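You operate a simulated robot arm through the tools that you are given. There is no shell and no other tool.

Carry out the task below with a simulated robot arm. There is one attempt and no reset: what you move stays moved.

## Task
Put things in order on the top of the long workbench. At the end: the clear cup stands where the blue brush stood; the blue brush stands where the silver valve with the long stem stood; the silver valve with the long stem stands on top of the beige wood block; the white filter box from the top of the long workbench is on the small blue tray; whatever was shut is shut again. Leave all else as you found it, and nothing knocked over. Set down upright: filter box.

Only the result counts: the job must be done as asked and must still hold three seconds after the hand-in. Knocking over, shifting, dropping, spilling or breaking anything else fails it.

## Robot
A 6-joint arm with a two-finger gripper, fixed in place. Base frame: the origin is at the foot of the arm, x ahead of it, y to its left, z up; the work surface is at about z = 0. Units: m, degrees, N and s.
With the tool pointing down near the work surface it reaches from about 0.24 to 0.62 m from the base axis. Its first joint turns from -66.0 to 66.0 degrees. Payload 1.37 kg.
Tool frame: the origin (TCP) lies between the finger pads and is the grasp point; the fingertips stand 0.022 m ahead of it; z points along the fingers, y is the line along which they close. The gripper opens to 0.092 m; its body begins 0.065 m behind the TCP.
Orientation is that of the tool frame in the base frame, as [roll, pitch, yaw] about the fixed x, y, z axes, in that order (R = Rz(yaw) Ry(pitch) Rx(roll)). With the fingers straight down and closing along the base's y, the tool's x points along the base's -x, its y along +y and its z along -z.

## Interface
- The arm moves only by the tool servo_tool. Its argument "commands" is one flat list of numbers, 7 for each row, row after row: the turn, a rotation vector about the tool's x, y, z in degrees, then the shift along the tool's x, y, z in m, then the finger opening in m, from 0 to 0.092. In form: [ax, ay, az, tx, ty, tz, grip, ax, ay, az, tx, ty, tz, grip, ...]. A call has 1 to 20 rows; each row shifts and turns the commanded pose from where the row before left it, along the tool's axes as they then stand. Each row takes 0.2 s and may step no farther than 0.05 m and 8.6 degrees from the row before; otherwise, or with a gripper value out of range, the whole call is refused. Where a pose cannot be reached the arm comes as near as it can. A force on the tool above 40 N (or 10 N above the force at the start of the call, whichever is more), or a blocked arm, ends the call early, and 0.2 s more pass. The fingers move at their own pace (about 0.0599 m/s each) and stop on an object; they squeeze with about 26 N. The grip force told is the motor's: it shows also when the fingers shut on nothing. Time passes only in rows, and 0.2 s behind the last, so rows that do not move let the fingers close. It gives the time, the measured TCP pose, the force on the tool (base axes), the opening and the grip force at its end, in the units of the frame above (readings bear some noise), with the torque about the TCP (base axes, N m) and any sound that the robot's microphone picked up, and new pictures: "pictures" is both (left out), scene, wrist or none.
- Cameras (640 x 400 px; columns grow to the right, rows downward): "scene" is fixed at [0.0244, -0.4251, 0.5789]; the picture's right is [0.85, -0.52, 0.00], its down [-0.33, -0.54, -0.77] and it looks along [0.40, 0.66, -0.64] (base axes); focal length 314 px, centre (320, 200). "wrist" rides on the gripper at [0.071, 0.019, -0.102] in the tool frame; the picture's right is [-0.26, 0.97, 0.00], its down [-0.75, -0.20, -0.62] and it looks along [-0.60, -0.16, 0.78] (tool axes); focal length 280 px, centre (320, 200). There is no depth. A picture from a camera that has moved, and an enlarged one, comes with that camera's place and axes in the base frame and with its lens.
- inspect(camera, box): a new picture of the part [left, top, right, bottom] of that camera's present view, enlarged. No time passes.
- job_done(): hands the job in; it is judged then, once.

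Nothing tells you positions but the pictures and the camera data. Unless the task says otherwise, let go and move clear before handing in.

The tools are called by a JSON object that holds its "method" and its "body". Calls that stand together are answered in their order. servo_tool: Moves the arm, as the interface text tells. Its arguments: {"type":"object","properties":{"commands":{"type":"array","items":{"type":"number"}},"pictures":{"type":"string","enum":["both","scene","wrist","none"]}},"required":["commands"]} The other tools are called the same way: inspect (camera, box) takes an enlarged picture of a part of a camera's view; job_done () hands the job in.

At the start:

```text
clock: 0.0
tool_pos: [0.3583, 0.0914, 0.3091]
ee_rot: [180.0, 0.0, -179.9]
wrist_force: [-0.7, -0.4, -0.1]
torque: [-0.03, -0.01, -0.03]
opening: 0.0918
finger_force: 0.0
```

scene: 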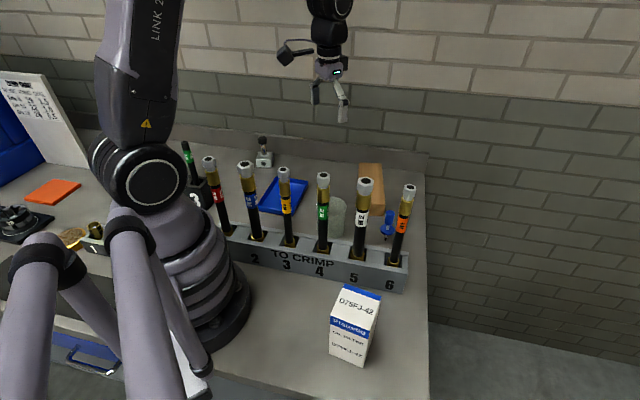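
wrist: 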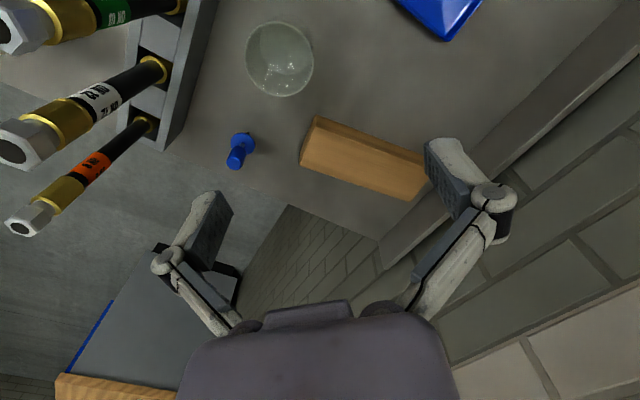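

I see a workbench with a rack of hoses, a clear cup, a blue brush, a beige block, a blue tray, a valve at the back and a white filter box in front. I'll take enlarged pictures first to locate everything.

{"method": "inspect", "body": {"camera": "scene", "box": [160, 120, 440, 295]}}

{"method": "inspect", "body": {"camera": "scene", "box": [0, 120, 280, 400]}}

{"method": "inspect", "body": {"camera": "wrist", "box": [180, 0, 500, 200]}}

{"method": "inspect", "body": {"camera": "scene", "box": [240, 250, 460, 400]}}

```text
2.29 times, centred on (300, 208) of scene
camera zoom: at [0.0244, -0.4251, 0.5789], right [0.85, -0.52, 0.0], down [-0.33, -0.54, -0.77], along [0.4, 0.66, -0.64], focal length 717 px, centre (366, 183)
```

zoom: 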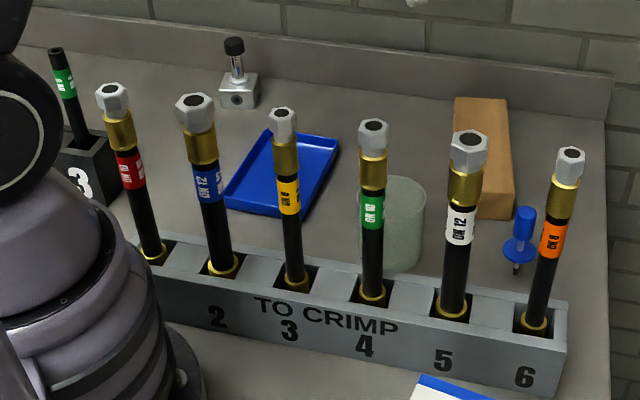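

```text
1.43 times, centred on (140, 260) of scene
camera zoom: at [0.0244, -0.4251, 0.5789], right [0.85, -0.52, 0.0], down [-0.33, -0.54, -0.77], along [0.4, 0.66, -0.64], focal length 448 px, centre (577, 114)
```

zoom: 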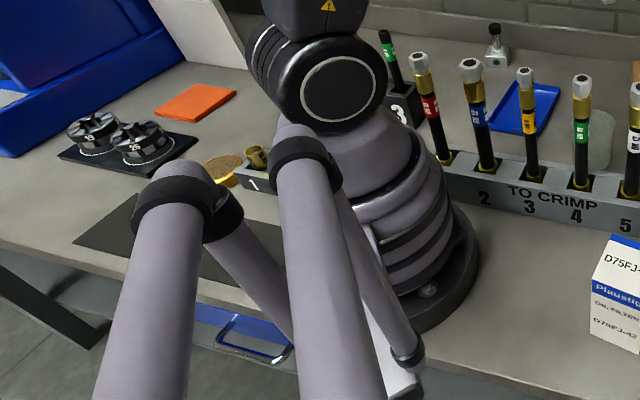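

```text
2.00 times, centred on (340, 100) of wrist
camera zoom: at [0.2884, 0.1099, 0.4103], right [0.26, 0.97, 0.0], down [0.75, -0.2, 0.62], along [0.6, -0.16, -0.78], focal length 561 px, centre (280, 400)
```

zoom: 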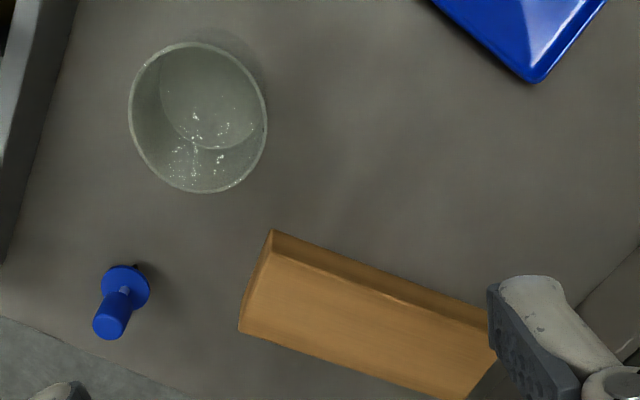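

```text
2.67 times, centred on (350, 325) of scene
camera zoom: at [0.0244, -0.4251, 0.5789], right [0.85, -0.52, 0.0], down [-0.33, -0.54, -0.77], along [0.4, 0.66, -0.64], focal length 836 px, centre (240, -133)
```

zoom: 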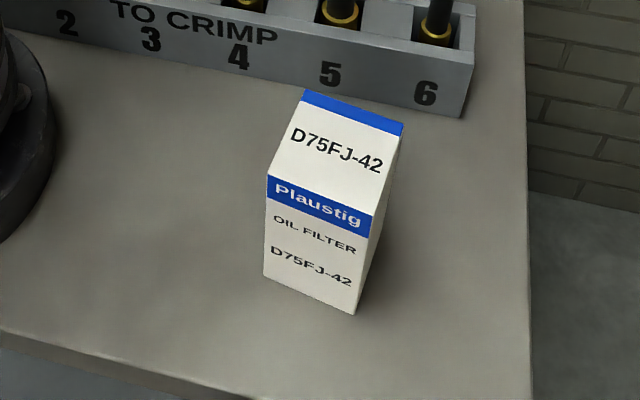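

The bench objects lie behind the hose rack (brush near (0.445,-0.05), cup near (0.35,0.055), valve near (0.33,0.42)), with the filter box in front of it. I'll zoom in on each one to measure it.

{"method": "inspect", "body": {"camera": "scene", "box": [360, 200, 416, 235]}}

{"method": "inspect", "body": {"camera": "scene", "box": [236, 125, 292, 160]}}

{"method": "inspect", "body": {"camera": "scene", "box": [308, 155, 404, 245]}}

{"method": "inspect", "body": {"camera": "wrist", "box": [210, 10, 338, 90]}}

{"method": "inspect", "body": {"camera": "wrist", "box": [200, 110, 296, 170]}}

{"method": "inspect", "body": {"camera": "wrist", "box": [280, 100, 440, 200]}}

```text
11.43 times, centred on (388, 218) of scene
camera zoom: at [0.0244, -0.4251, 0.5789], right [0.85, -0.52, 0.0], down [-0.33, -0.54, -0.77], along [0.4, 0.66, -0.64], focal length 3583 px, centre (-457, 0)
```

zoom: 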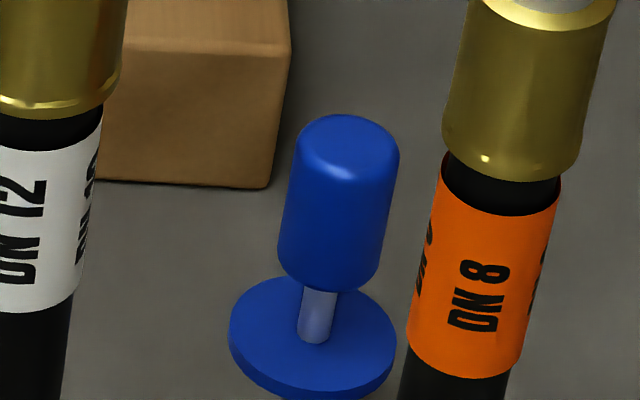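

```text
11.43 times, centred on (264, 142) of scene
camera zoom: at [0.0244, -0.4251, 0.5789], right [0.85, -0.52, 0.0], down [-0.33, -0.54, -0.77], along [0.4, 0.66, -0.64], focal length 3583 px, centre (960, 857)
```

zoom: 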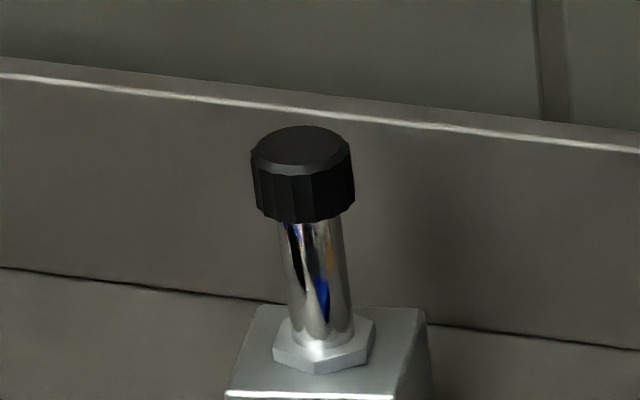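

```text
4.44 times, centred on (356, 200) of scene
camera zoom: at [0.0244, -0.4251, 0.5789], right [0.85, -0.52, 0.0], down [-0.33, -0.54, -0.77], along [0.4, 0.66, -0.64], focal length 1393 px, centre (160, 200)
```

zoom: 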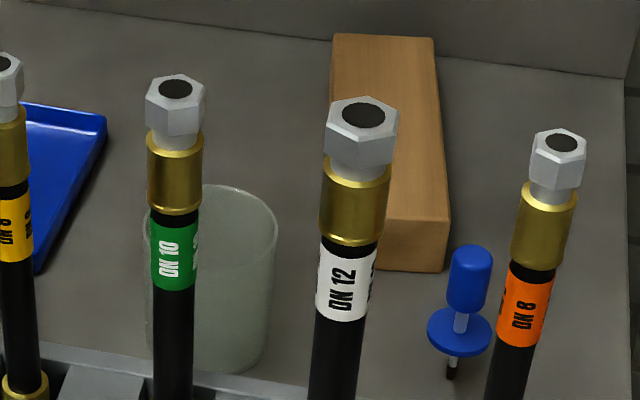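

```text
5.00 times, centred on (274, 50) of wrist
camera zoom: at [0.2884, 0.1099, 0.4103], right [0.26, 0.97, 0.0], down [0.75, -0.2, 0.62], along [0.6, -0.16, -0.78], focal length 1402 px, centre (550, 950)
```

zoom: 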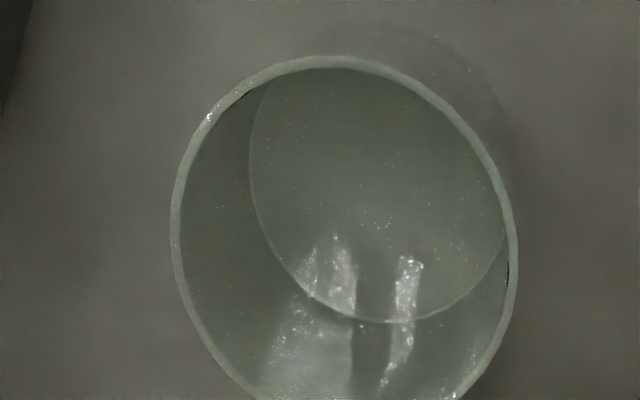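

```text
6.67 times, centred on (248, 140) of wrist
camera zoom: at [0.2884, 0.1099, 0.4103], right [0.26, 0.97, 0.0], down [0.75, -0.2, 0.62], along [0.6, -0.16, -0.78], focal length 1869 px, centre (800, 600)
```

zoom: 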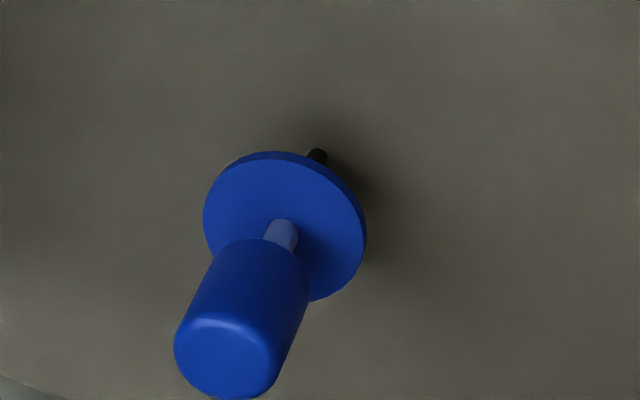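

```text
4.00 times, centred on (360, 150) of wrist
camera zoom: at [0.2884, 0.1099, 0.4103], right [0.26, 0.97, 0.0], down [0.75, -0.2, 0.62], along [0.6, -0.16, -0.78], focal length 1122 px, centre (160, 400)
```

zoom: 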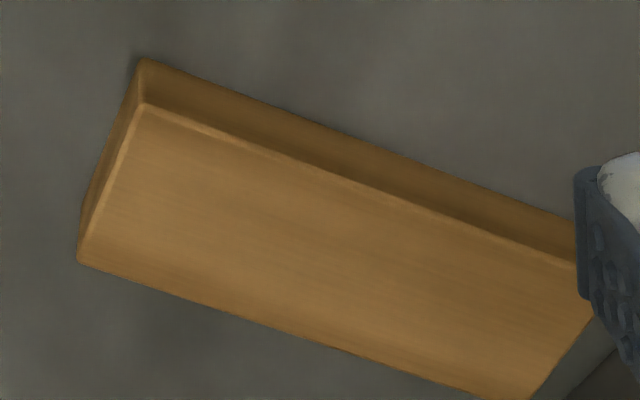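

I'll look at the brush's lower end, at the floor/shelf region, and at the valve base and block.

{"method": "inspect", "body": {"camera": "scene", "box": [368, 220, 408, 245]}}

{"method": "inspect", "body": {"camera": "scene", "box": [236, 140, 292, 175]}}

{"method": "inspect", "body": {"camera": "wrist", "box": [0, 180, 320, 400]}}

{"method": "inspect", "body": {"camera": "scene", "box": [40, 300, 240, 400]}}

{"method": "inspect", "body": {"camera": "scene", "box": [0, 60, 160, 260]}}

```text
16.00 times, centred on (388, 232) of scene
camera zoom: at [0.0244, -0.4251, 0.5789], right [0.85, -0.52, 0.0], down [-0.33, -0.54, -0.77], along [0.4, 0.66, -0.64], focal length 5016 px, centre (-768, -320)
```

zoom: 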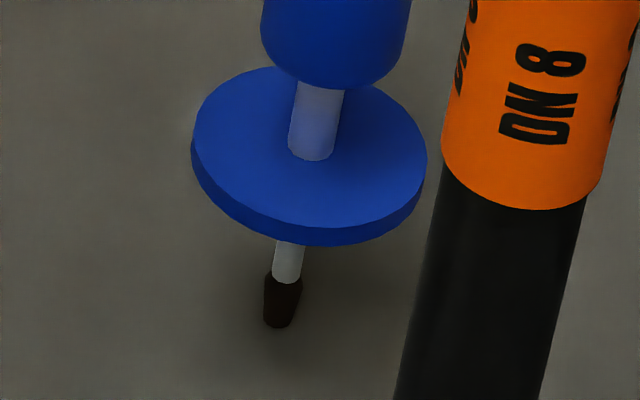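

```text
11.43 times, centred on (264, 158) of scene
camera zoom: at [0.0244, -0.4251, 0.5789], right [0.85, -0.52, 0.0], down [-0.33, -0.54, -0.77], along [0.4, 0.66, -0.64], focal length 3583 px, centre (960, 686)
```

zoom: 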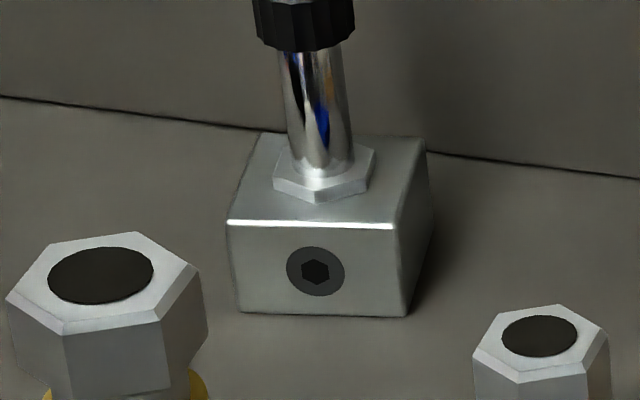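

```text
1.82 times, centred on (160, 290) of wrist
camera zoom: at [0.2884, 0.1099, 0.4103], right [0.26, 0.97, 0.0], down [0.75, -0.2, 0.62], along [0.6, -0.16, -0.78], focal length 510 px, centre (611, 36)
```

zoom: 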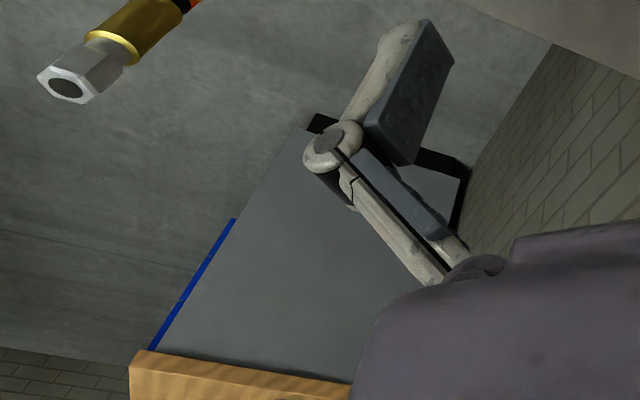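

```text
3.20 times, centred on (140, 350) of scene
camera zoom: at [0.0244, -0.4251, 0.5789], right [0.85, -0.52, 0.0], down [-0.33, -0.54, -0.77], along [0.4, 0.66, -0.64], focal length 1003 px, centre (896, -280)
```

zoom: 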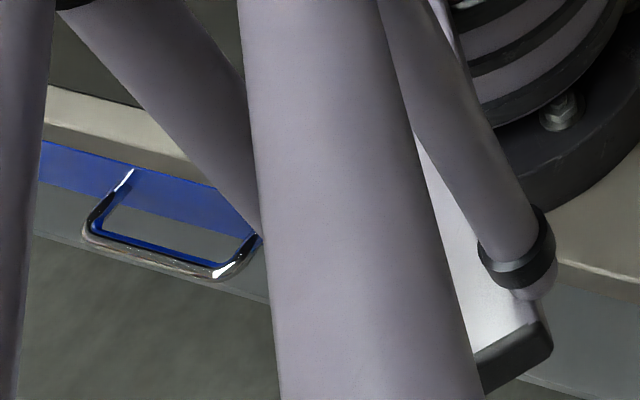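

```text
2.00 times, centred on (80, 160) of scene
camera zoom: at [0.0244, -0.4251, 0.5789], right [0.85, -0.52, 0.0], down [-0.33, -0.54, -0.77], along [0.4, 0.66, -0.64], focal length 627 px, centre (800, 280)
```

zoom: 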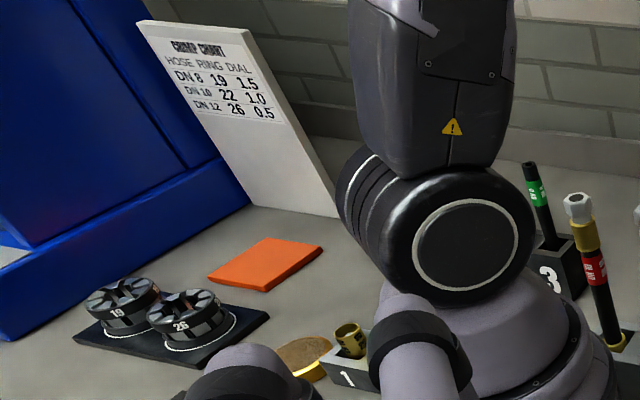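

The brush balances upright on its bristle tip, with a disc at about z=0.04 and the handle from 0.055 to 0.094. The valve is about 0.095 tall on a 0.048 m base, set close to the rear upstand. I'll move the wrist over to look at the valve and tray.

{"method": "servo_tool", "body": {"commands": [0, 0, 0, 0.0169, 0.0341, 0.0056, 0.092, 0, 0, 0, 0.0169, 0.0341, 0.0056, 0.092, 0, 0, 0, 0.0169, 0.0341, 0.0056, 0.092, 0, 0, 0, 0.0169, 0.0341, 0.0056, 0.092, 0, 0, 0, 0.0169, 0.0341, 0.0056, 0.092, 0, 0, 0, 0.0169, 0.0341, 0.0056, 0.092, 0, 0, 0, 0.0169, 0.0341, 0.0056, 0.092, 0, 0, -6.875, 0, 0, 0, 0.092, 0, 0, -6.875, 0, 0, 0, 0.092, 0, 0, -6.875, 0, 0, 0, 0.092, 0, 0, -6.875, 0, 0, 0, 0.092, 0, 0, -6.875, 0, 0, 0, 0.092, 0, 0, -6.875, 0, 0, 0, 0.092, 0, 0, -6.875, 0, 0, 0, 0.092, 0, 0, -6.875, 0, 0, 0, 0.092]}}

```text
clock: 3.2
tool_pos: [0.2411, 0.33, 0.2695]
ee_rot: [180.0, 0.1, -124.8]
wrist_force: [0.6, 0.2, -0.1]
torque: [-0.01, 0.03, -0.01]
opening: 0.0918
finger_force: 0.0
camera wrist: at [0.1843, 0.2822, 0.371], right [-0.64, 0.77, 0.0], down [0.6, 0.5, 0.63], along [0.48, 0.4, -0.78], focal length 280 px, centre (320, 200)
```

scene: 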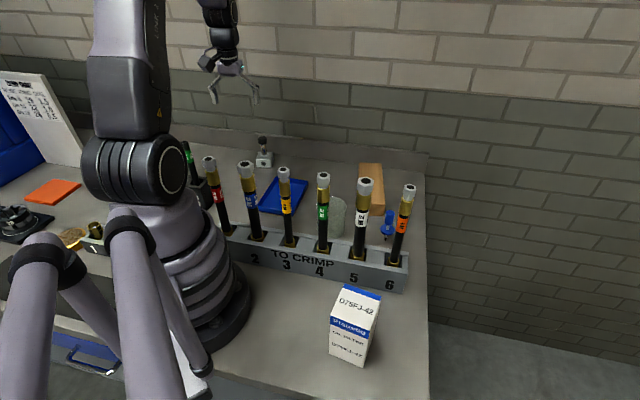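
wrist: 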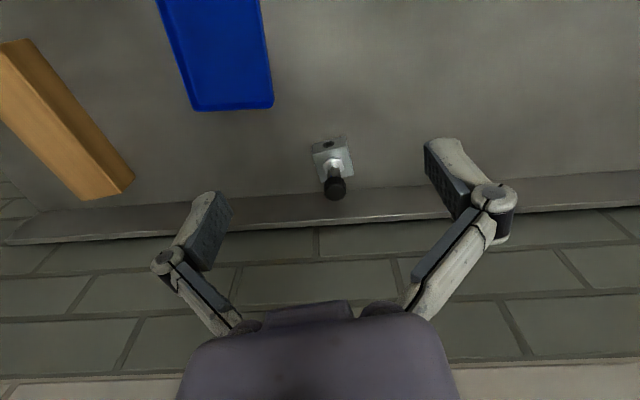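

{"method": "inspect", "body": {"camera": "wrist", "box": [292, 130, 372, 205]}}

{"method": "inspect", "body": {"camera": "wrist", "box": [130, 0, 330, 125]}}

{"method": "inspect", "body": {"camera": "wrist", "box": [0, 30, 160, 210]}}

```text
5.33 times, centred on (332, 168) of wrist
camera zoom: at [0.1843, 0.2822, 0.371], right [-0.64, 0.77, 0.0], down [0.6, 0.5, 0.63], along [0.48, 0.4, -0.78], focal length 1495 px, centre (256, 373)
```

zoom: 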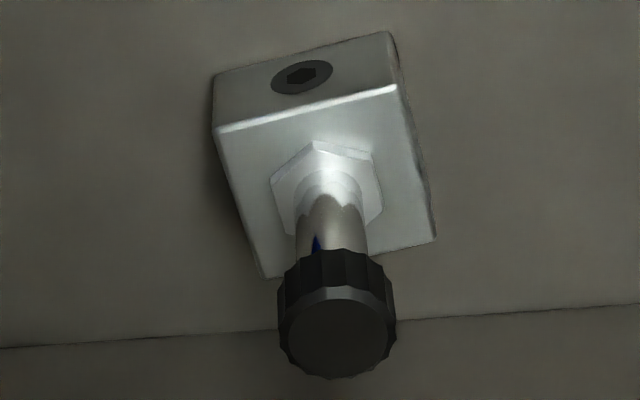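

```text
3.20 times, centred on (230, 62) of wrist
camera zoom: at [0.1843, 0.2822, 0.371], right [-0.64, 0.77, 0.0], down [0.6, 0.5, 0.63], along [0.48, 0.4, -0.78], focal length 897 px, centre (608, 640)
```

zoom: 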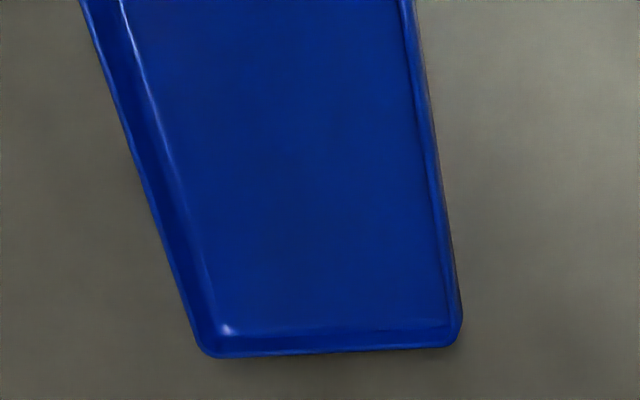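

```text
2.22 times, centred on (80, 120) of wrist
camera zoom: at [0.1843, 0.2822, 0.371], right [-0.64, 0.77, 0.0], down [0.6, 0.5, 0.63], along [0.48, 0.4, -0.78], focal length 623 px, centre (853, 378)
```

zoom: 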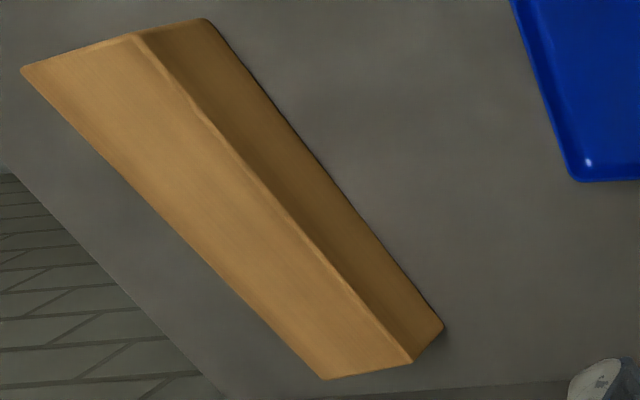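

The valve centre measures (0.332, 0.431) with its top at z≈0.095, and the block's top centre is (0.532, 0.119) at z≈0.041. I'll move above the valve.

{"method": "servo_tool", "body": {"commands": [0, 0, 0, -0.03365, -0.0042, 0.025, 0.092, 0, 0, 0, -0.03365, -0.0042, 0.025, 0.092, 0, 0, 0, -0.03365, -0.0042, 0.025, 0.092, 0, 0, 0, -0.03365, -0.0042, 0.025, 0.092]}}

```text
clock: 4.2
tool_pos: [0.3298, 0.4269, 0.1708]
ee_rot: [-180.0, 0.0, -124.9]
wrist_force: [0.1, 0.0, 0.3]
torque: [-0.02, -0.01, -0.01]
opening: 0.0921
finger_force: 0.0
camera wrist: at [0.2738, 0.3801, 0.2726], right [-0.64, 0.77, 0.0], down [0.6, 0.5, 0.62], along [0.48, 0.4, -0.78], focal length 280 px, centre (320, 200)
```

scene: 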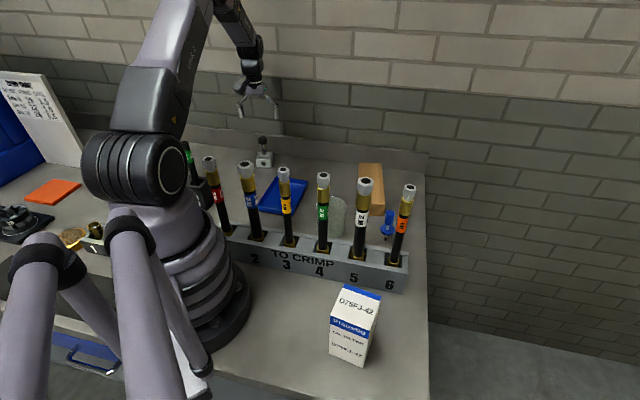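
wrist: 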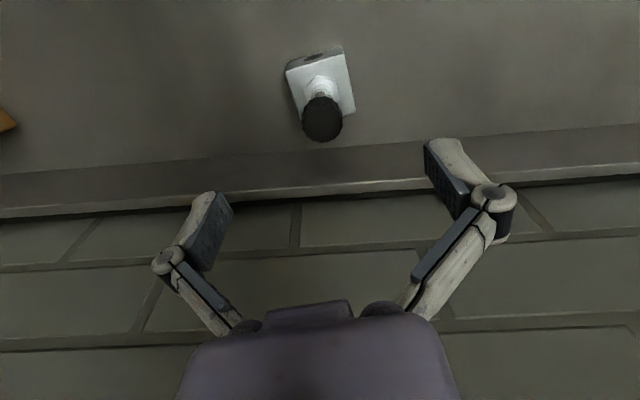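

{"method": "inspect", "body": {"camera": "wrist", "box": [272, 35, 376, 150]}}

{"method": "servo_tool", "body": {"commands": [0, 0, 0, 0, 0, 0, 0.092], "pictures": "none"}}

```text
3.48 times, centred on (324, 92) of wrist
camera zoom: at [0.2738, 0.3801, 0.2726], right [-0.64, 0.77, 0.0], down [0.6, 0.5, 0.62], along [0.48, 0.4, -0.78], focal length 975 px, centre (306, 574)
```

zoom: 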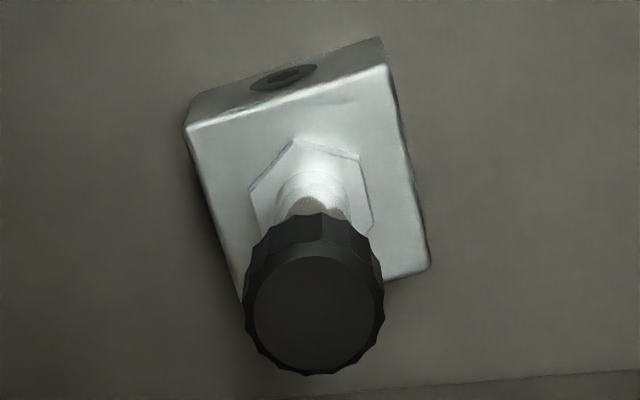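

```text
clock: 4.6
tool_pos: [0.3298, 0.4274, 0.1706]
ee_rot: [-179.9, -0.1, -125.0]
wrist_force: [-0.2, -0.2, -0.3]
torque: [0.0, 0.01, -0.01]
opening: 0.0917
finger_force: 0.0
```

The knob is at (0.3315, 0.4313), so I'll correct by about 4 mm, descend over it and close.

{"method": "servo_tool", "body": {"commands": [0, 0, 0, -0.0043, 0.0009, 0.0, 0.092, 0, 0, 0, 0, 0, 0.0219, 0.092, 0, 0, 0, 0, 0, 0.0219, 0.092, 0, 0, 0, 0, 0, 0.0219, 0.092, 0, 0, 0, 0, 0, 0.0219, 0.092, 0, 0, 0, 0, 0, 0, 0.092]}}

```text
clock: 6.0
tool_pos: [0.3338, 0.4346, 0.0826]
ee_rot: [180.0, 0.1, -125.0]
wrist_force: [-0.2, -0.4, 0.0]
torque: [-0.01, -0.03, -0.01]
opening: 0.0922
finger_force: 0.1
camera wrist: at [0.2776, 0.386, 0.1843], right [-0.64, 0.77, 0.0], down [0.6, 0.5, 0.63], along [0.48, 0.4, -0.78], focal length 280 px, centre (320, 200)
```

scene: 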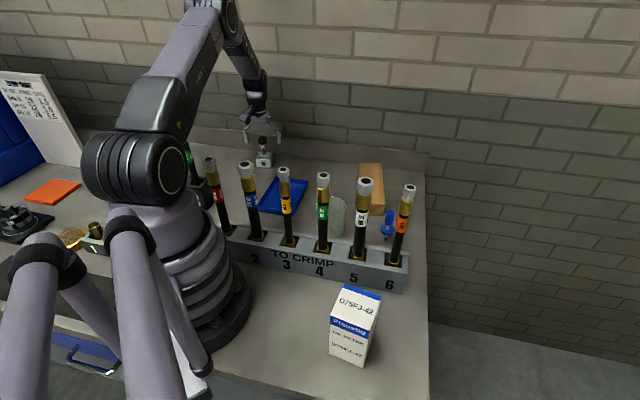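
wrist: 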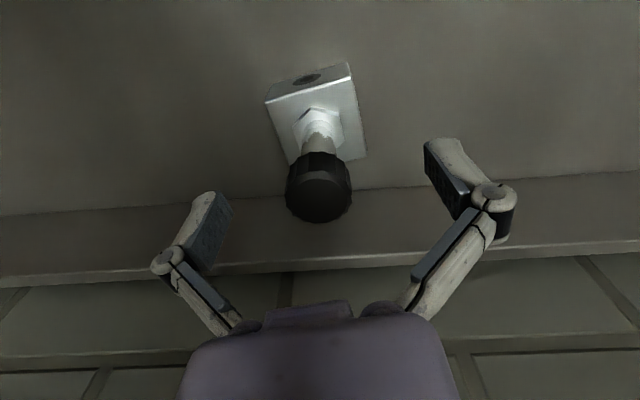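

{"method": "servo_tool", "body": {"commands": [0, 0, 0, 0.003, 0, 0, 0.092, 0, 0, 0, 0, 0, 0, 0.05, 0, 0, 0, 0, 0, 0, 0.02, 0, 0, 0, 0, 0, 0, 0.01, 0, 0, 0, 0, 0, 0, 0.01, 0, 0, 0, 0, 0, 0, 0.01]}}

```text
clock: 7.4
tool_pos: [0.3318, 0.4315, 0.0822]
ee_rot: [180.0, -0.1, -125.0]
wrist_force: [1.4, -0.6, -0.1]
torque: [-0.02, 0.03, 0.04]
opening: 0.0207
finger_force: 26.5
camera wrist: at [0.2755, 0.3835, 0.1841], right [-0.64, 0.77, 0.0], down [0.6, 0.5, 0.62], along [0.48, 0.4, -0.78], focal length 280 px, centre (320, 200)
```

scene: 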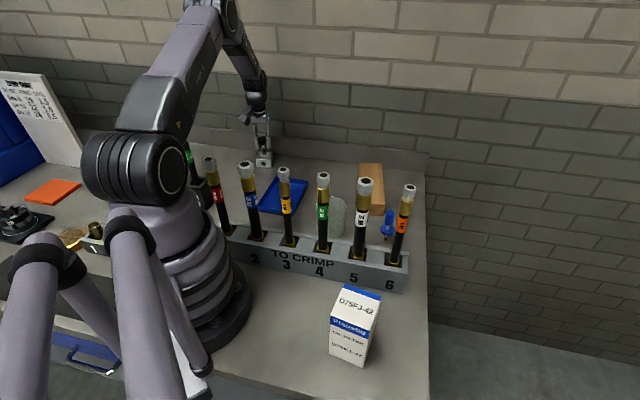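
wrist: 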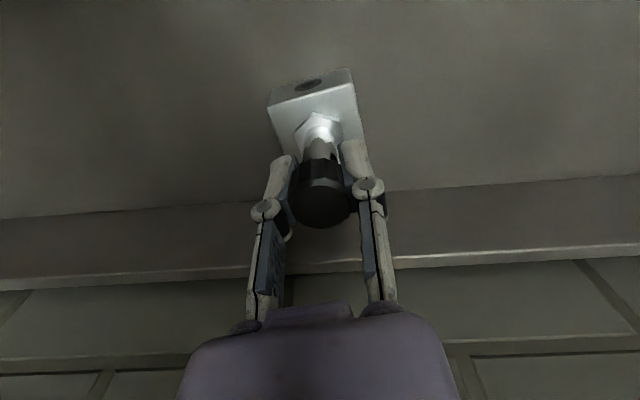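

{"method": "inspect", "body": {"camera": "wrist", "box": [240, 60, 400, 240]}}

{"method": "inspect", "body": {"camera": "scene", "box": [232, 100, 296, 170]}}

```text
2.22 times, centred on (320, 150) of wrist
camera zoom: at [0.2755, 0.3835, 0.1841], right [-0.64, 0.77, 0.0], down [0.6, 0.5, 0.62], along [0.48, 0.4, -0.78], focal length 623 px, centre (320, 311)
```

zoom: 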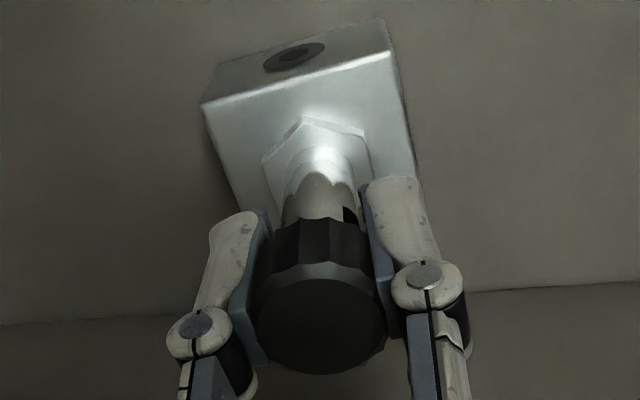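

```text
5.71 times, centred on (264, 135) of scene
camera zoom: at [0.0244, -0.4251, 0.5789], right [0.85, -0.52, 0.0], down [-0.33, -0.54, -0.77], along [0.4, 0.66, -0.64], focal length 1791 px, centre (640, 571)
```

zoom: 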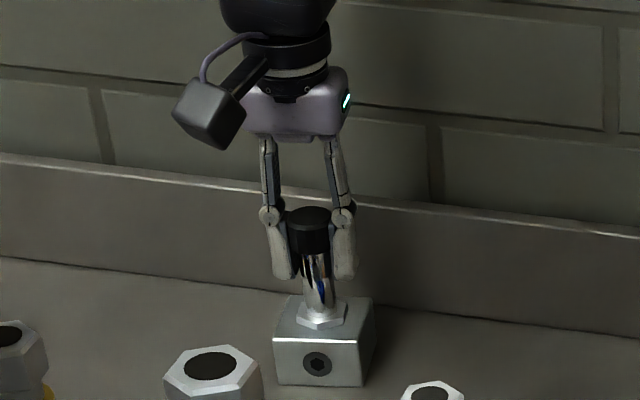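

The knob is held between the pads, so I'll lift straight up and then carry it across to above the block.

{"method": "servo_tool", "body": {"commands": [0, 0, 0, 0, 0, -0.01, 0.01, 0, 0, 0, 0, 0, -0.02, 0.01, 0, 0, 0, 0, 0, -0.03, 0.01, 0, 0, 0, 0, 0, -0.03, 0.01, 0, 0, 0, 0, 0, -0.03, 0.01, 0, 0, 0, 0, 0, 0, 0.01]}}

```text
clock: 8.8
tool_pos: [0.3318, 0.4309, 0.2032]
ee_rot: [180.0, 0.0, -125.1]
wrist_force: [-0.1, -0.7, -3.6]
torque: [0.02, 0.01, 0.0]
opening: 0.0205
finger_force: 26.1
camera wrist: at [0.2752, 0.3828, 0.304], right [-0.64, 0.77, 0.0], down [0.6, 0.5, 0.62], along [0.48, 0.4, -0.78], focal length 280 px, centre (320, 200)
```

scene: 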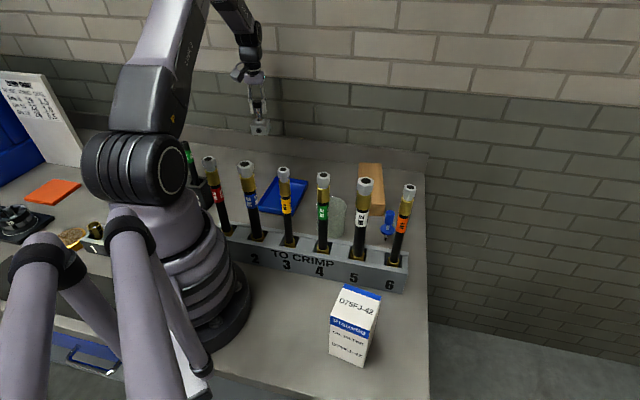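
wrist: 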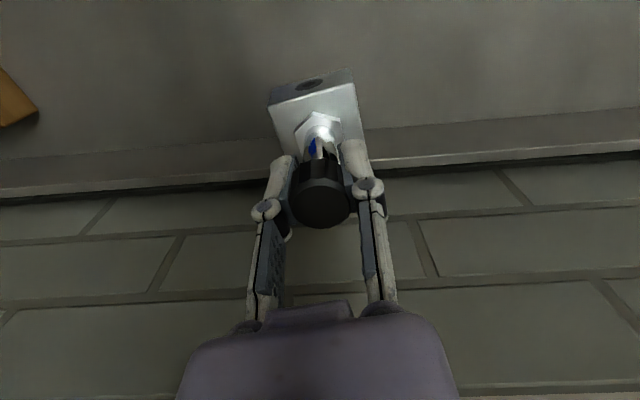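

{"method": "servo_tool", "body": {"commands": [0, 0, 0, 0.0117, -0.0286, 0, 0.01, 0, 0, 0, 0.0117, -0.0286, 0, 0.01, 0, 0, 0, 0.0117, -0.0286, 0, 0.01, 0, 0, 0, 0.0117, -0.0286, 0, 0.01, 0, 0, 0, 0.0117, -0.0286, 0, 0.01, 0, 0, 0, 0.0117, -0.0286, 0, 0.01, 0, 0, 0, 0.0117, -0.0286, 0, 0.01, 0, 0, 0, 0.0117, -0.0286, 0, 0.01, 0, 0, 0, 0.0117, -0.0286, 0, 0.01, 0, 0, 0, 0.0117, -0.0286, 0, 0.01, 0, 0, 0, 0.0117, -0.0286, 0, 0.01, 0, 0, 0, 0.0117, -0.0286, 0, 0.01, 0, 0, 3, 0, 0, 0, 0.01, 0, 0, 0, 0, 0, 0, 0.01]}}

```text
clock: 11.8
tool_pos: [0.5327, 0.1204, 0.2005]
ee_rot: [180.0, 0.0, -127.9]
wrist_force: [0.1, 0.6, -3.8]
torque: [-0.01, 0.03, 0.02]
opening: 0.0205
finger_force: 26.4
camera wrist: at [0.4738, 0.0757, 0.3027], right [-0.6, 0.8, 0.0], down [0.62, 0.47, 0.62], along [0.5, 0.37, -0.78], focal length 280 px, centre (320, 200)
```

scene: 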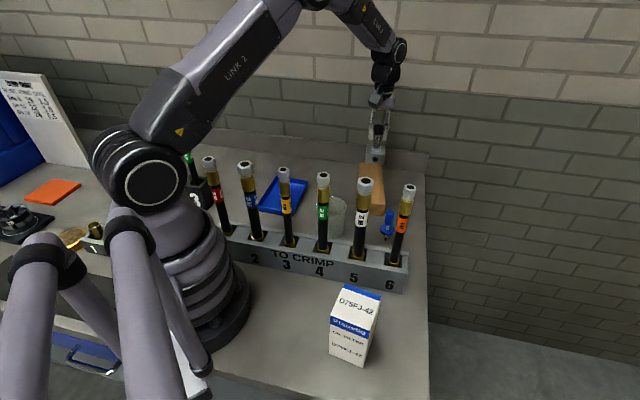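
wrist: 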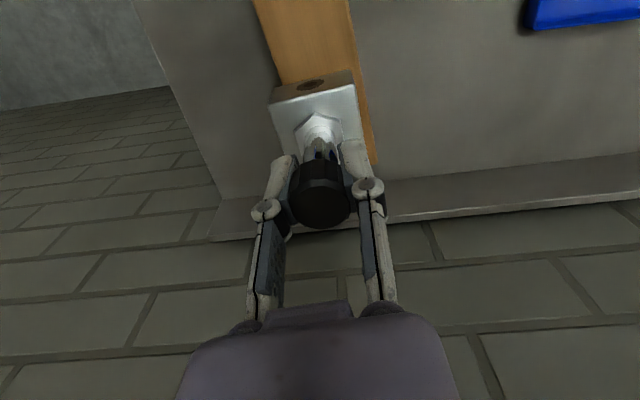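

{"method": "servo_tool", "body": {"commands": [0, 0, 0, 0, 0, 0.02, 0.01, 0, 0, 0, 0, 0, 0.02, 0.01, 0, 0, 0, 0, 0, 0.02, 0.01, 0, 0, 0, 0, 0, 0.005, 0.01, 0, 0, 0, 0, 0, 0, 0.01]}}

{"method": "inspect", "body": {"camera": "scene", "box": [340, 110, 430, 230]}}

{"method": "inspect", "body": {"camera": "wrist", "box": [200, 0, 440, 240]}}

```text
clock: 13.0
tool_pos: [0.531, 0.1201, 0.1361]
ee_rot: [180.0, 0.0, -128.0]
wrist_force: [-0.3, 0.2, -2.9]
torque: [0.0, -0.03, 0.01]
opening: 0.0201
finger_force: 26.6
camera wrist: at [0.4733, 0.0756, 0.238], right [-0.6, 0.8, 0.0], down [0.62, 0.47, 0.62], along [0.5, 0.37, -0.78], focal length 280 px, centre (320, 200)
```

scene: 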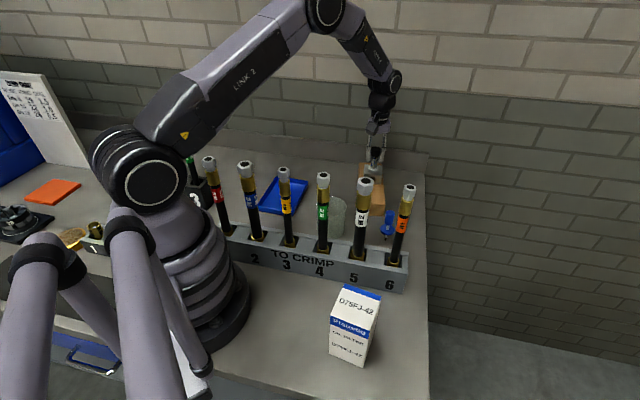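
wrist: 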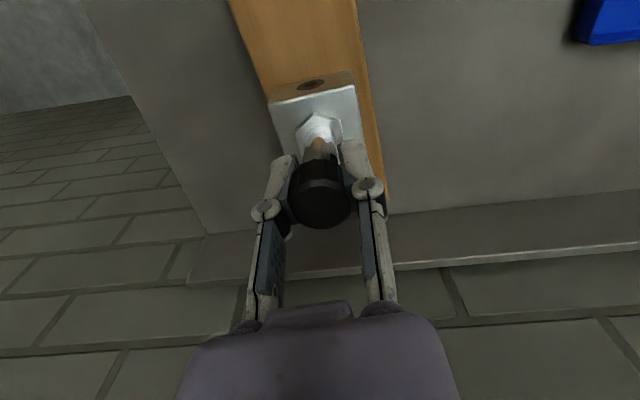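

```text
3.33 times, centred on (385, 170) of scene
camera zoom: at [0.0244, -0.4251, 0.5789], right [0.85, -0.52, 0.0], down [-0.33, -0.54, -0.77], along [0.4, 0.66, -0.64], focal length 1045 px, centre (103, 300)
```

zoom: 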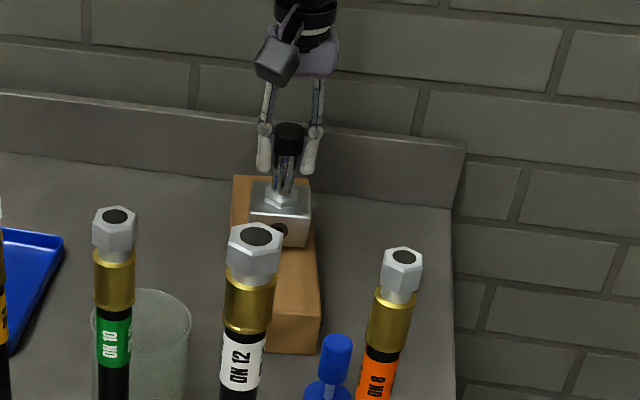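

```text
1.67 times, centred on (320, 120) of wrist
camera zoom: at [0.4733, 0.0756, 0.238], right [-0.6, 0.8, 0.0], down [0.62, 0.47, 0.62], along [0.5, 0.37, -0.78], focal length 467 px, centre (320, 333)
```

zoom: 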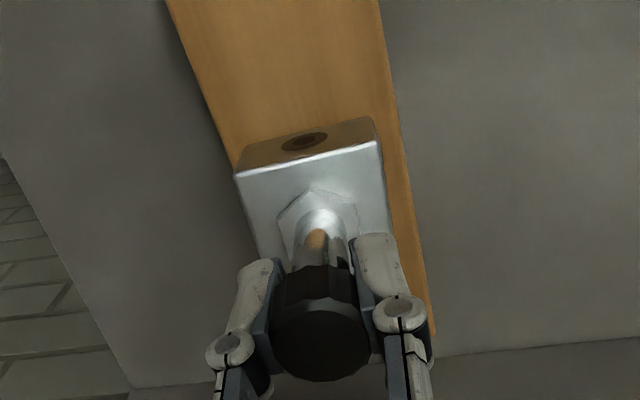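

The valve sits over the block, slightly off to one side. I'll shift 3 mm across and lower it gently.

{"method": "servo_tool", "body": {"commands": [0, 0, 0, 0, 0.003, 0, 0.01, 0, 0, 0, 0, 0, 0.004, 0.01, 0, 0, 0, 0, 0, 0.004, 0.01, 0, 0, 0, 0, 0, 0.003, 0.01, 0, 0, 0, 0, 0, 0, 0.01]}}

{"method": "inspect", "body": {"camera": "scene", "box": [352, 140, 412, 220]}}

{"method": "inspect", "body": {"camera": "wrist", "box": [240, 40, 420, 200]}}

```text
clock: 14.2
tool_pos: [0.5305, 0.122, 0.1272]
ee_rot: [-179.9, 0.1, -128.1]
wrist_force: [-3.0, -0.3, 10.4]
torque: [-0.02, 0.01, 0.0]
opening: 0.0202
finger_force: 26.0
camera wrist: at [0.4714, 0.0773, 0.2288], right [-0.6, 0.8, 0.0], down [0.62, 0.47, 0.63], along [0.5, 0.38, -0.78], focal length 280 px, centre (320, 200)
```

scene: 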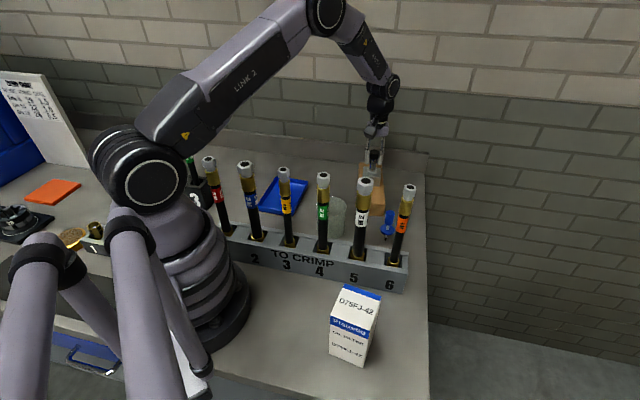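
wrist: 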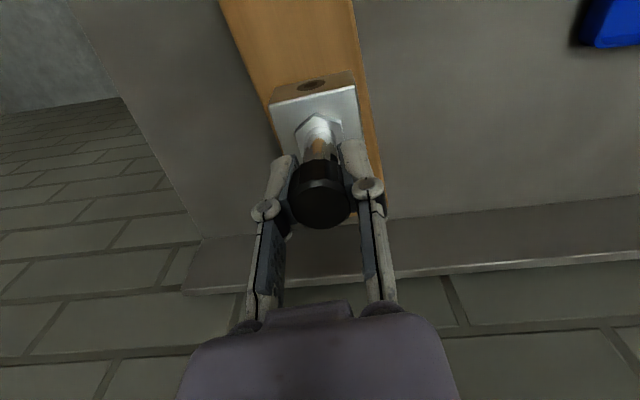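

```text
5.00 times, centred on (382, 180) of scene
camera zoom: at [0.0243, -0.4251, 0.5789], right [0.85, -0.52, 0.0], down [-0.33, -0.54, -0.77], along [0.4, 0.66, -0.64], focal length 1568 px, centre (10, 300)
```

zoom: 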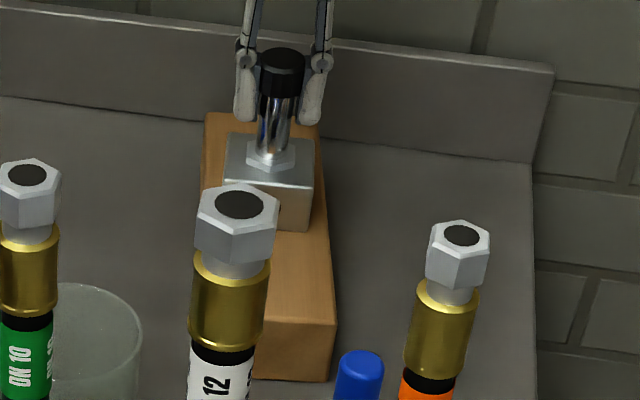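

```text
2.50 times, centred on (330, 120) of wrist
camera zoom: at [0.4714, 0.0773, 0.2288], right [-0.6, 0.8, 0.0], down [0.62, 0.47, 0.63], along [0.5, 0.38, -0.78], focal length 701 px, centre (295, 400)
```

zoom: 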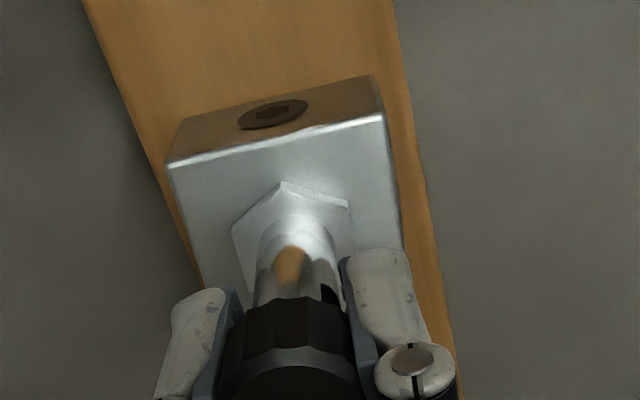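

It made contact at about z=0.127. I'll ease off the pressure a little before releasing.

{"method": "servo_tool", "body": {"commands": [0, 0, 0, 0, 0, -0.001, 0.01, 0, 0, 0, 0, 0, 0, 0.01], "pictures": "none"}}

```text
clock: 14.8
tool_pos: [0.5309, 0.1226, 0.1275]
ee_rot: [-180.0, 0.0, -128.1]
wrist_force: [-1.4, 2.1, 3.9]
torque: [0.05, -0.03, -0.02]
opening: 0.0203
finger_force: 26.2
```

{"method": "servo_tool", "body": {"commands": [0, 0, 0, 0, 0, -0.0006, 0.01, 0, 0, 0, 0, 0, 0, 0.01, 0, 0, 0, 0, 0, 0, 0.024, 0, 0, 0, 0, 0, 0, 0.03, 0, 0, 0, 0, 0, 0, 0.06, 0, 0, 0, 0, 0, 0, 0.06]}}

{"method": "inspect", "body": {"camera": "wrist", "box": [220, 40, 420, 240]}}

```text
clock: 16.2
tool_pos: [0.5294, 0.1218, 0.1274]
ee_rot: [-180.0, -0.1, -128.0]
wrist_force: [0.2, -0.2, -0.5]
torque: [0.03, 0.0, 0.01]
opening: 0.0597
finger_force: 0.2
camera wrist: at [0.4713, 0.0771, 0.2293], right [-0.6, 0.8, 0.0], down [0.62, 0.47, 0.63], along [0.5, 0.37, -0.78], focal length 280 px, centre (320, 200)
```

scene: 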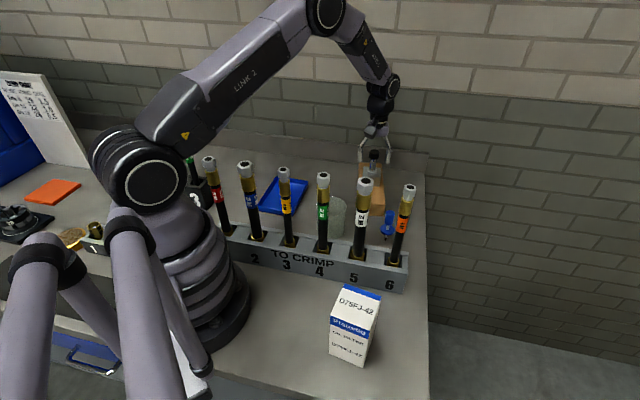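
wrist: 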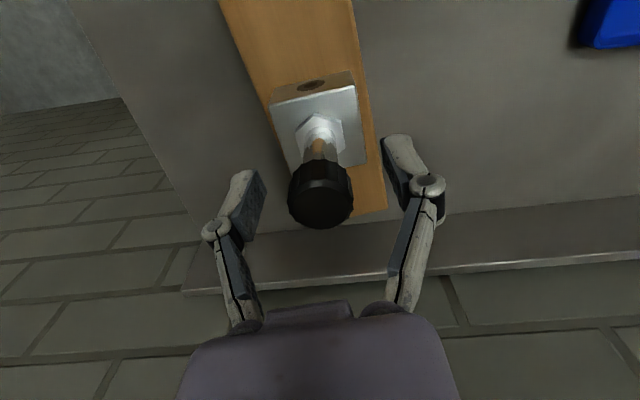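

```text
2.00 times, centred on (320, 140) of wrist
camera zoom: at [0.4713, 0.0771, 0.2293], right [-0.6, 0.8, 0.0], down [0.62, 0.47, 0.63], along [0.5, 0.37, -0.78], focal length 561 px, centre (320, 320)
```

zoom: 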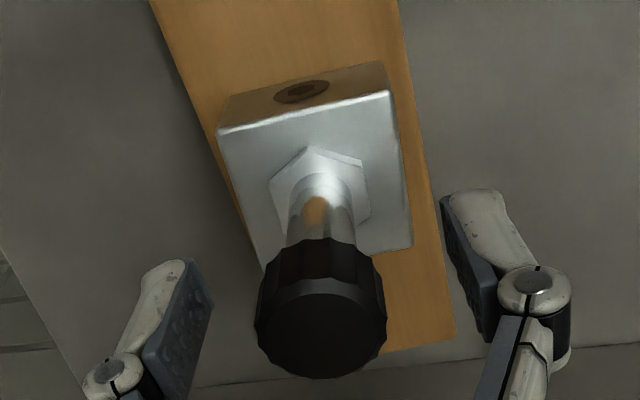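

The valve stands on the block. Next I'll lift clear, move above the brush and rotate so the wrist camera stays away from the hoses.

{"method": "servo_tool", "body": {"commands": [0, 0, 0, 0, 0, -0.03, 0.06, 0, 0, 0, 0, 0, -0.045, 0.06, 0, 0, 0, 0, 0, -0.045, 0.06, 0, 0, 0, 0, 0, -0.02, 0.06, 0, 0, 0, 0.0375, -0.008, 0, 0.06, 0, 0, 0, 0.0375, -0.008, 0, 0.06, 0, 0, 0, 0.0375, -0.008, 0, 0.06, 0, 0, 0, 0.0375, -0.008, 0, 0.06, 0, 0, 0, 0.0375, -0.008, 0, 0.06, 0, 0, 7.9, 0, 0, 0, 0.06, 0, 0, 7.9, 0, 0, 0, 0.06, 0, 0, 7.9, 0, 0, 0, 0.06, 0, 0, 7.9, 0, 0, 0, 0.06, 0, 0, 7.9, 0, 0, 0, 0.06, 0, 0, 7.9, 0, 0, 0, 0.06, 0, 0, 7.9, 0, 0, 0, 0.06, 0, 0, 7.9, 0, 0, 0, 0.06, 0, 0, 7.9, 0, 0, 0, 0.06, 0, 0, 7.9, 0, 0, 0, 0.06, 0, 0, 7.9, 0, 0, 0, 0.06]}}

{"method": "inspect", "body": {"camera": "scene", "box": [340, 120, 420, 240]}}

```text
clock: 20.4
tool_pos: [0.4479, -0.0503, 0.267]
ee_rot: [180.0, 0.1, 145.0]
wrist_force: [0.6, -0.2, -0.3]
torque: [-0.03, 0.02, 0.02]
opening: 0.0602
finger_force: 0.0
camera wrist: at [0.3993, 0.0054, 0.3691], right [0.77, 0.64, 0.0], down [0.5, -0.6, 0.63], along [0.4, -0.48, -0.78], focal length 280 px, centre (320, 200)
```

scene: 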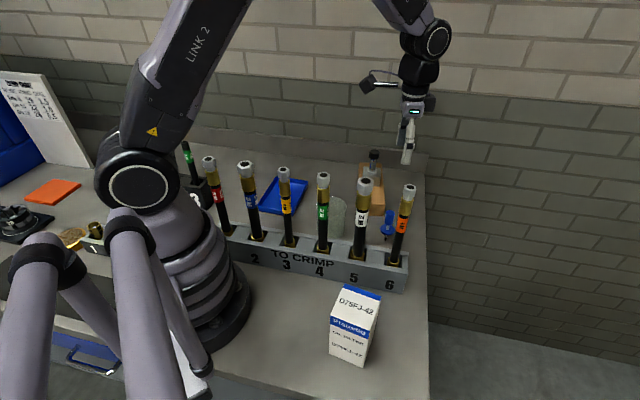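
wrist: 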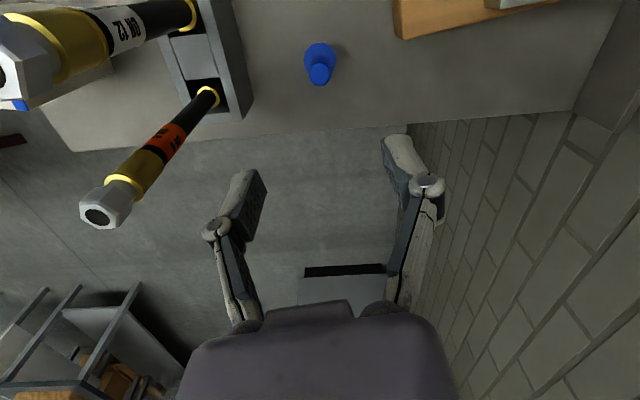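

```text
3.33 times, centred on (380, 180) of scene
camera zoom: at [0.0244, -0.4251, 0.5789], right [0.85, -0.52, 0.0], down [-0.33, -0.54, -0.77], along [0.4, 0.66, -0.64], focal length 1045 px, centre (120, 267)
```

zoom: 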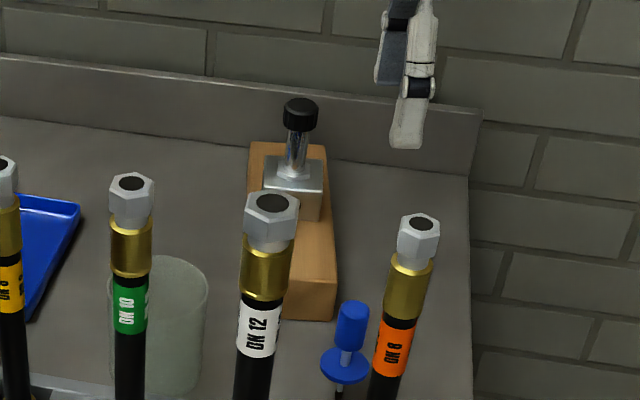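

{"method": "inspect", "body": {"camera": "wrist", "box": [288, 28, 352, 98]}}

```text
5.71 times, centred on (320, 63) of wrist
camera zoom: at [0.3993, 0.0054, 0.3691], right [0.77, 0.64, 0.0], down [0.5, -0.6, 0.63], along [0.4, -0.48, -0.78], focal length 1602 px, centre (320, 983)
```

zoom: 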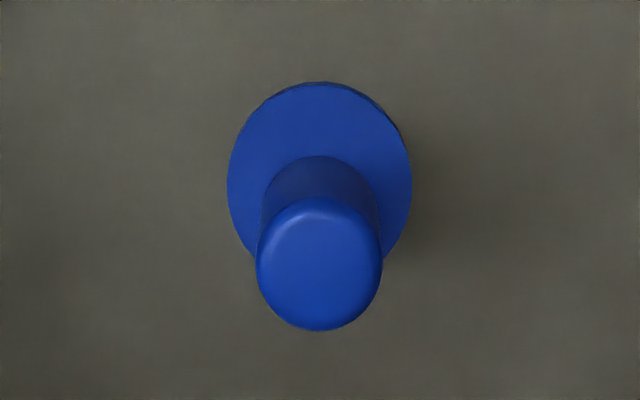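

The brush axis is at (0.445, -0.049), vertical, with its top at z≈0.094. I'll correct the position and descend in stages.

{"method": "servo_tool", "body": {"commands": [0, 0, 0, 0.0031, -0.0006, 0, 0.06, 0, 0, 0, 0, 0, 0.03, 0.06, 0, 0, 0, 0, 0, 0.03, 0.06, 0, 0, 0, 0, 0, 0.03, 0.06, 0, 0, 0, 0, 0, 0.03, 0.06, 0, 0, 0, 0, 0, 0.0, 0.06, 0, 0, 0, 0, 0, 0.0, 0.06]}}

{"method": "inspect", "body": {"camera": "wrist", "box": [240, 40, 400, 240]}}

```text
clock: 22.0
tool_pos: [0.4412, -0.0484, 0.1468]
ee_rot: [179.9, 0.0, 145.1]
wrist_force: [1.3, 1.3, 0.4]
torque: [-0.03, 0.02, -0.01]
opening: 0.0597
finger_force: 0.0
camera wrist: at [0.3947, 0.0075, 0.2482], right [0.77, 0.64, 0.0], down [0.5, -0.6, 0.62], along [0.4, -0.48, -0.78], focal length 280 px, centre (320, 200)
```

scene: 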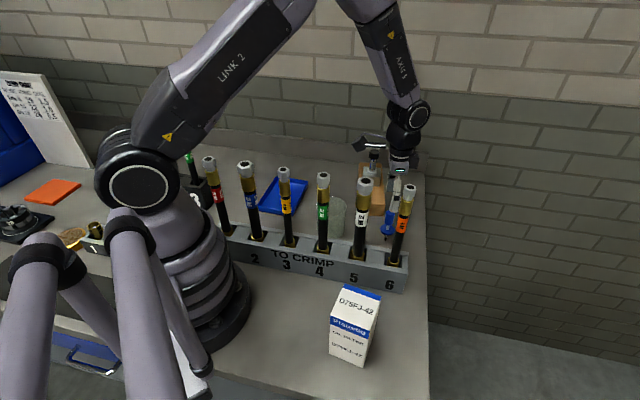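
wrist: 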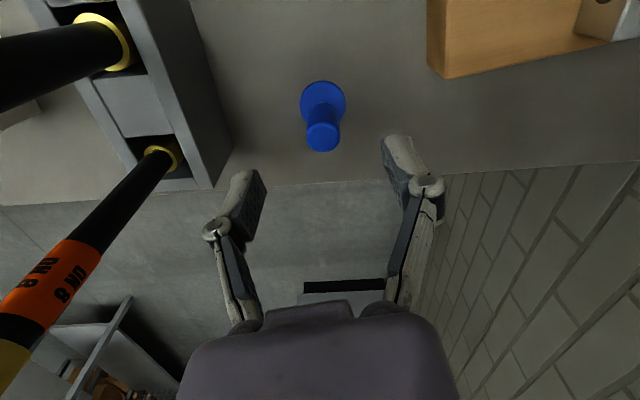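

```text
2.00 times, centred on (320, 140) of wrist
camera zoom: at [0.3947, 0.0075, 0.2482], right [0.77, 0.64, 0.0], down [0.5, -0.6, 0.62], along [0.4, -0.48, -0.78], focal length 561 px, centre (320, 320)
```

zoom: 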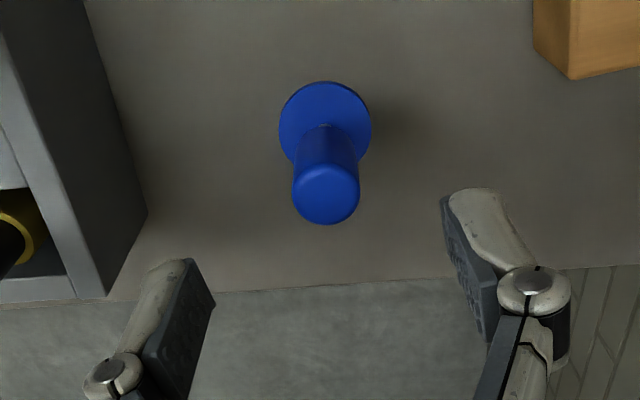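

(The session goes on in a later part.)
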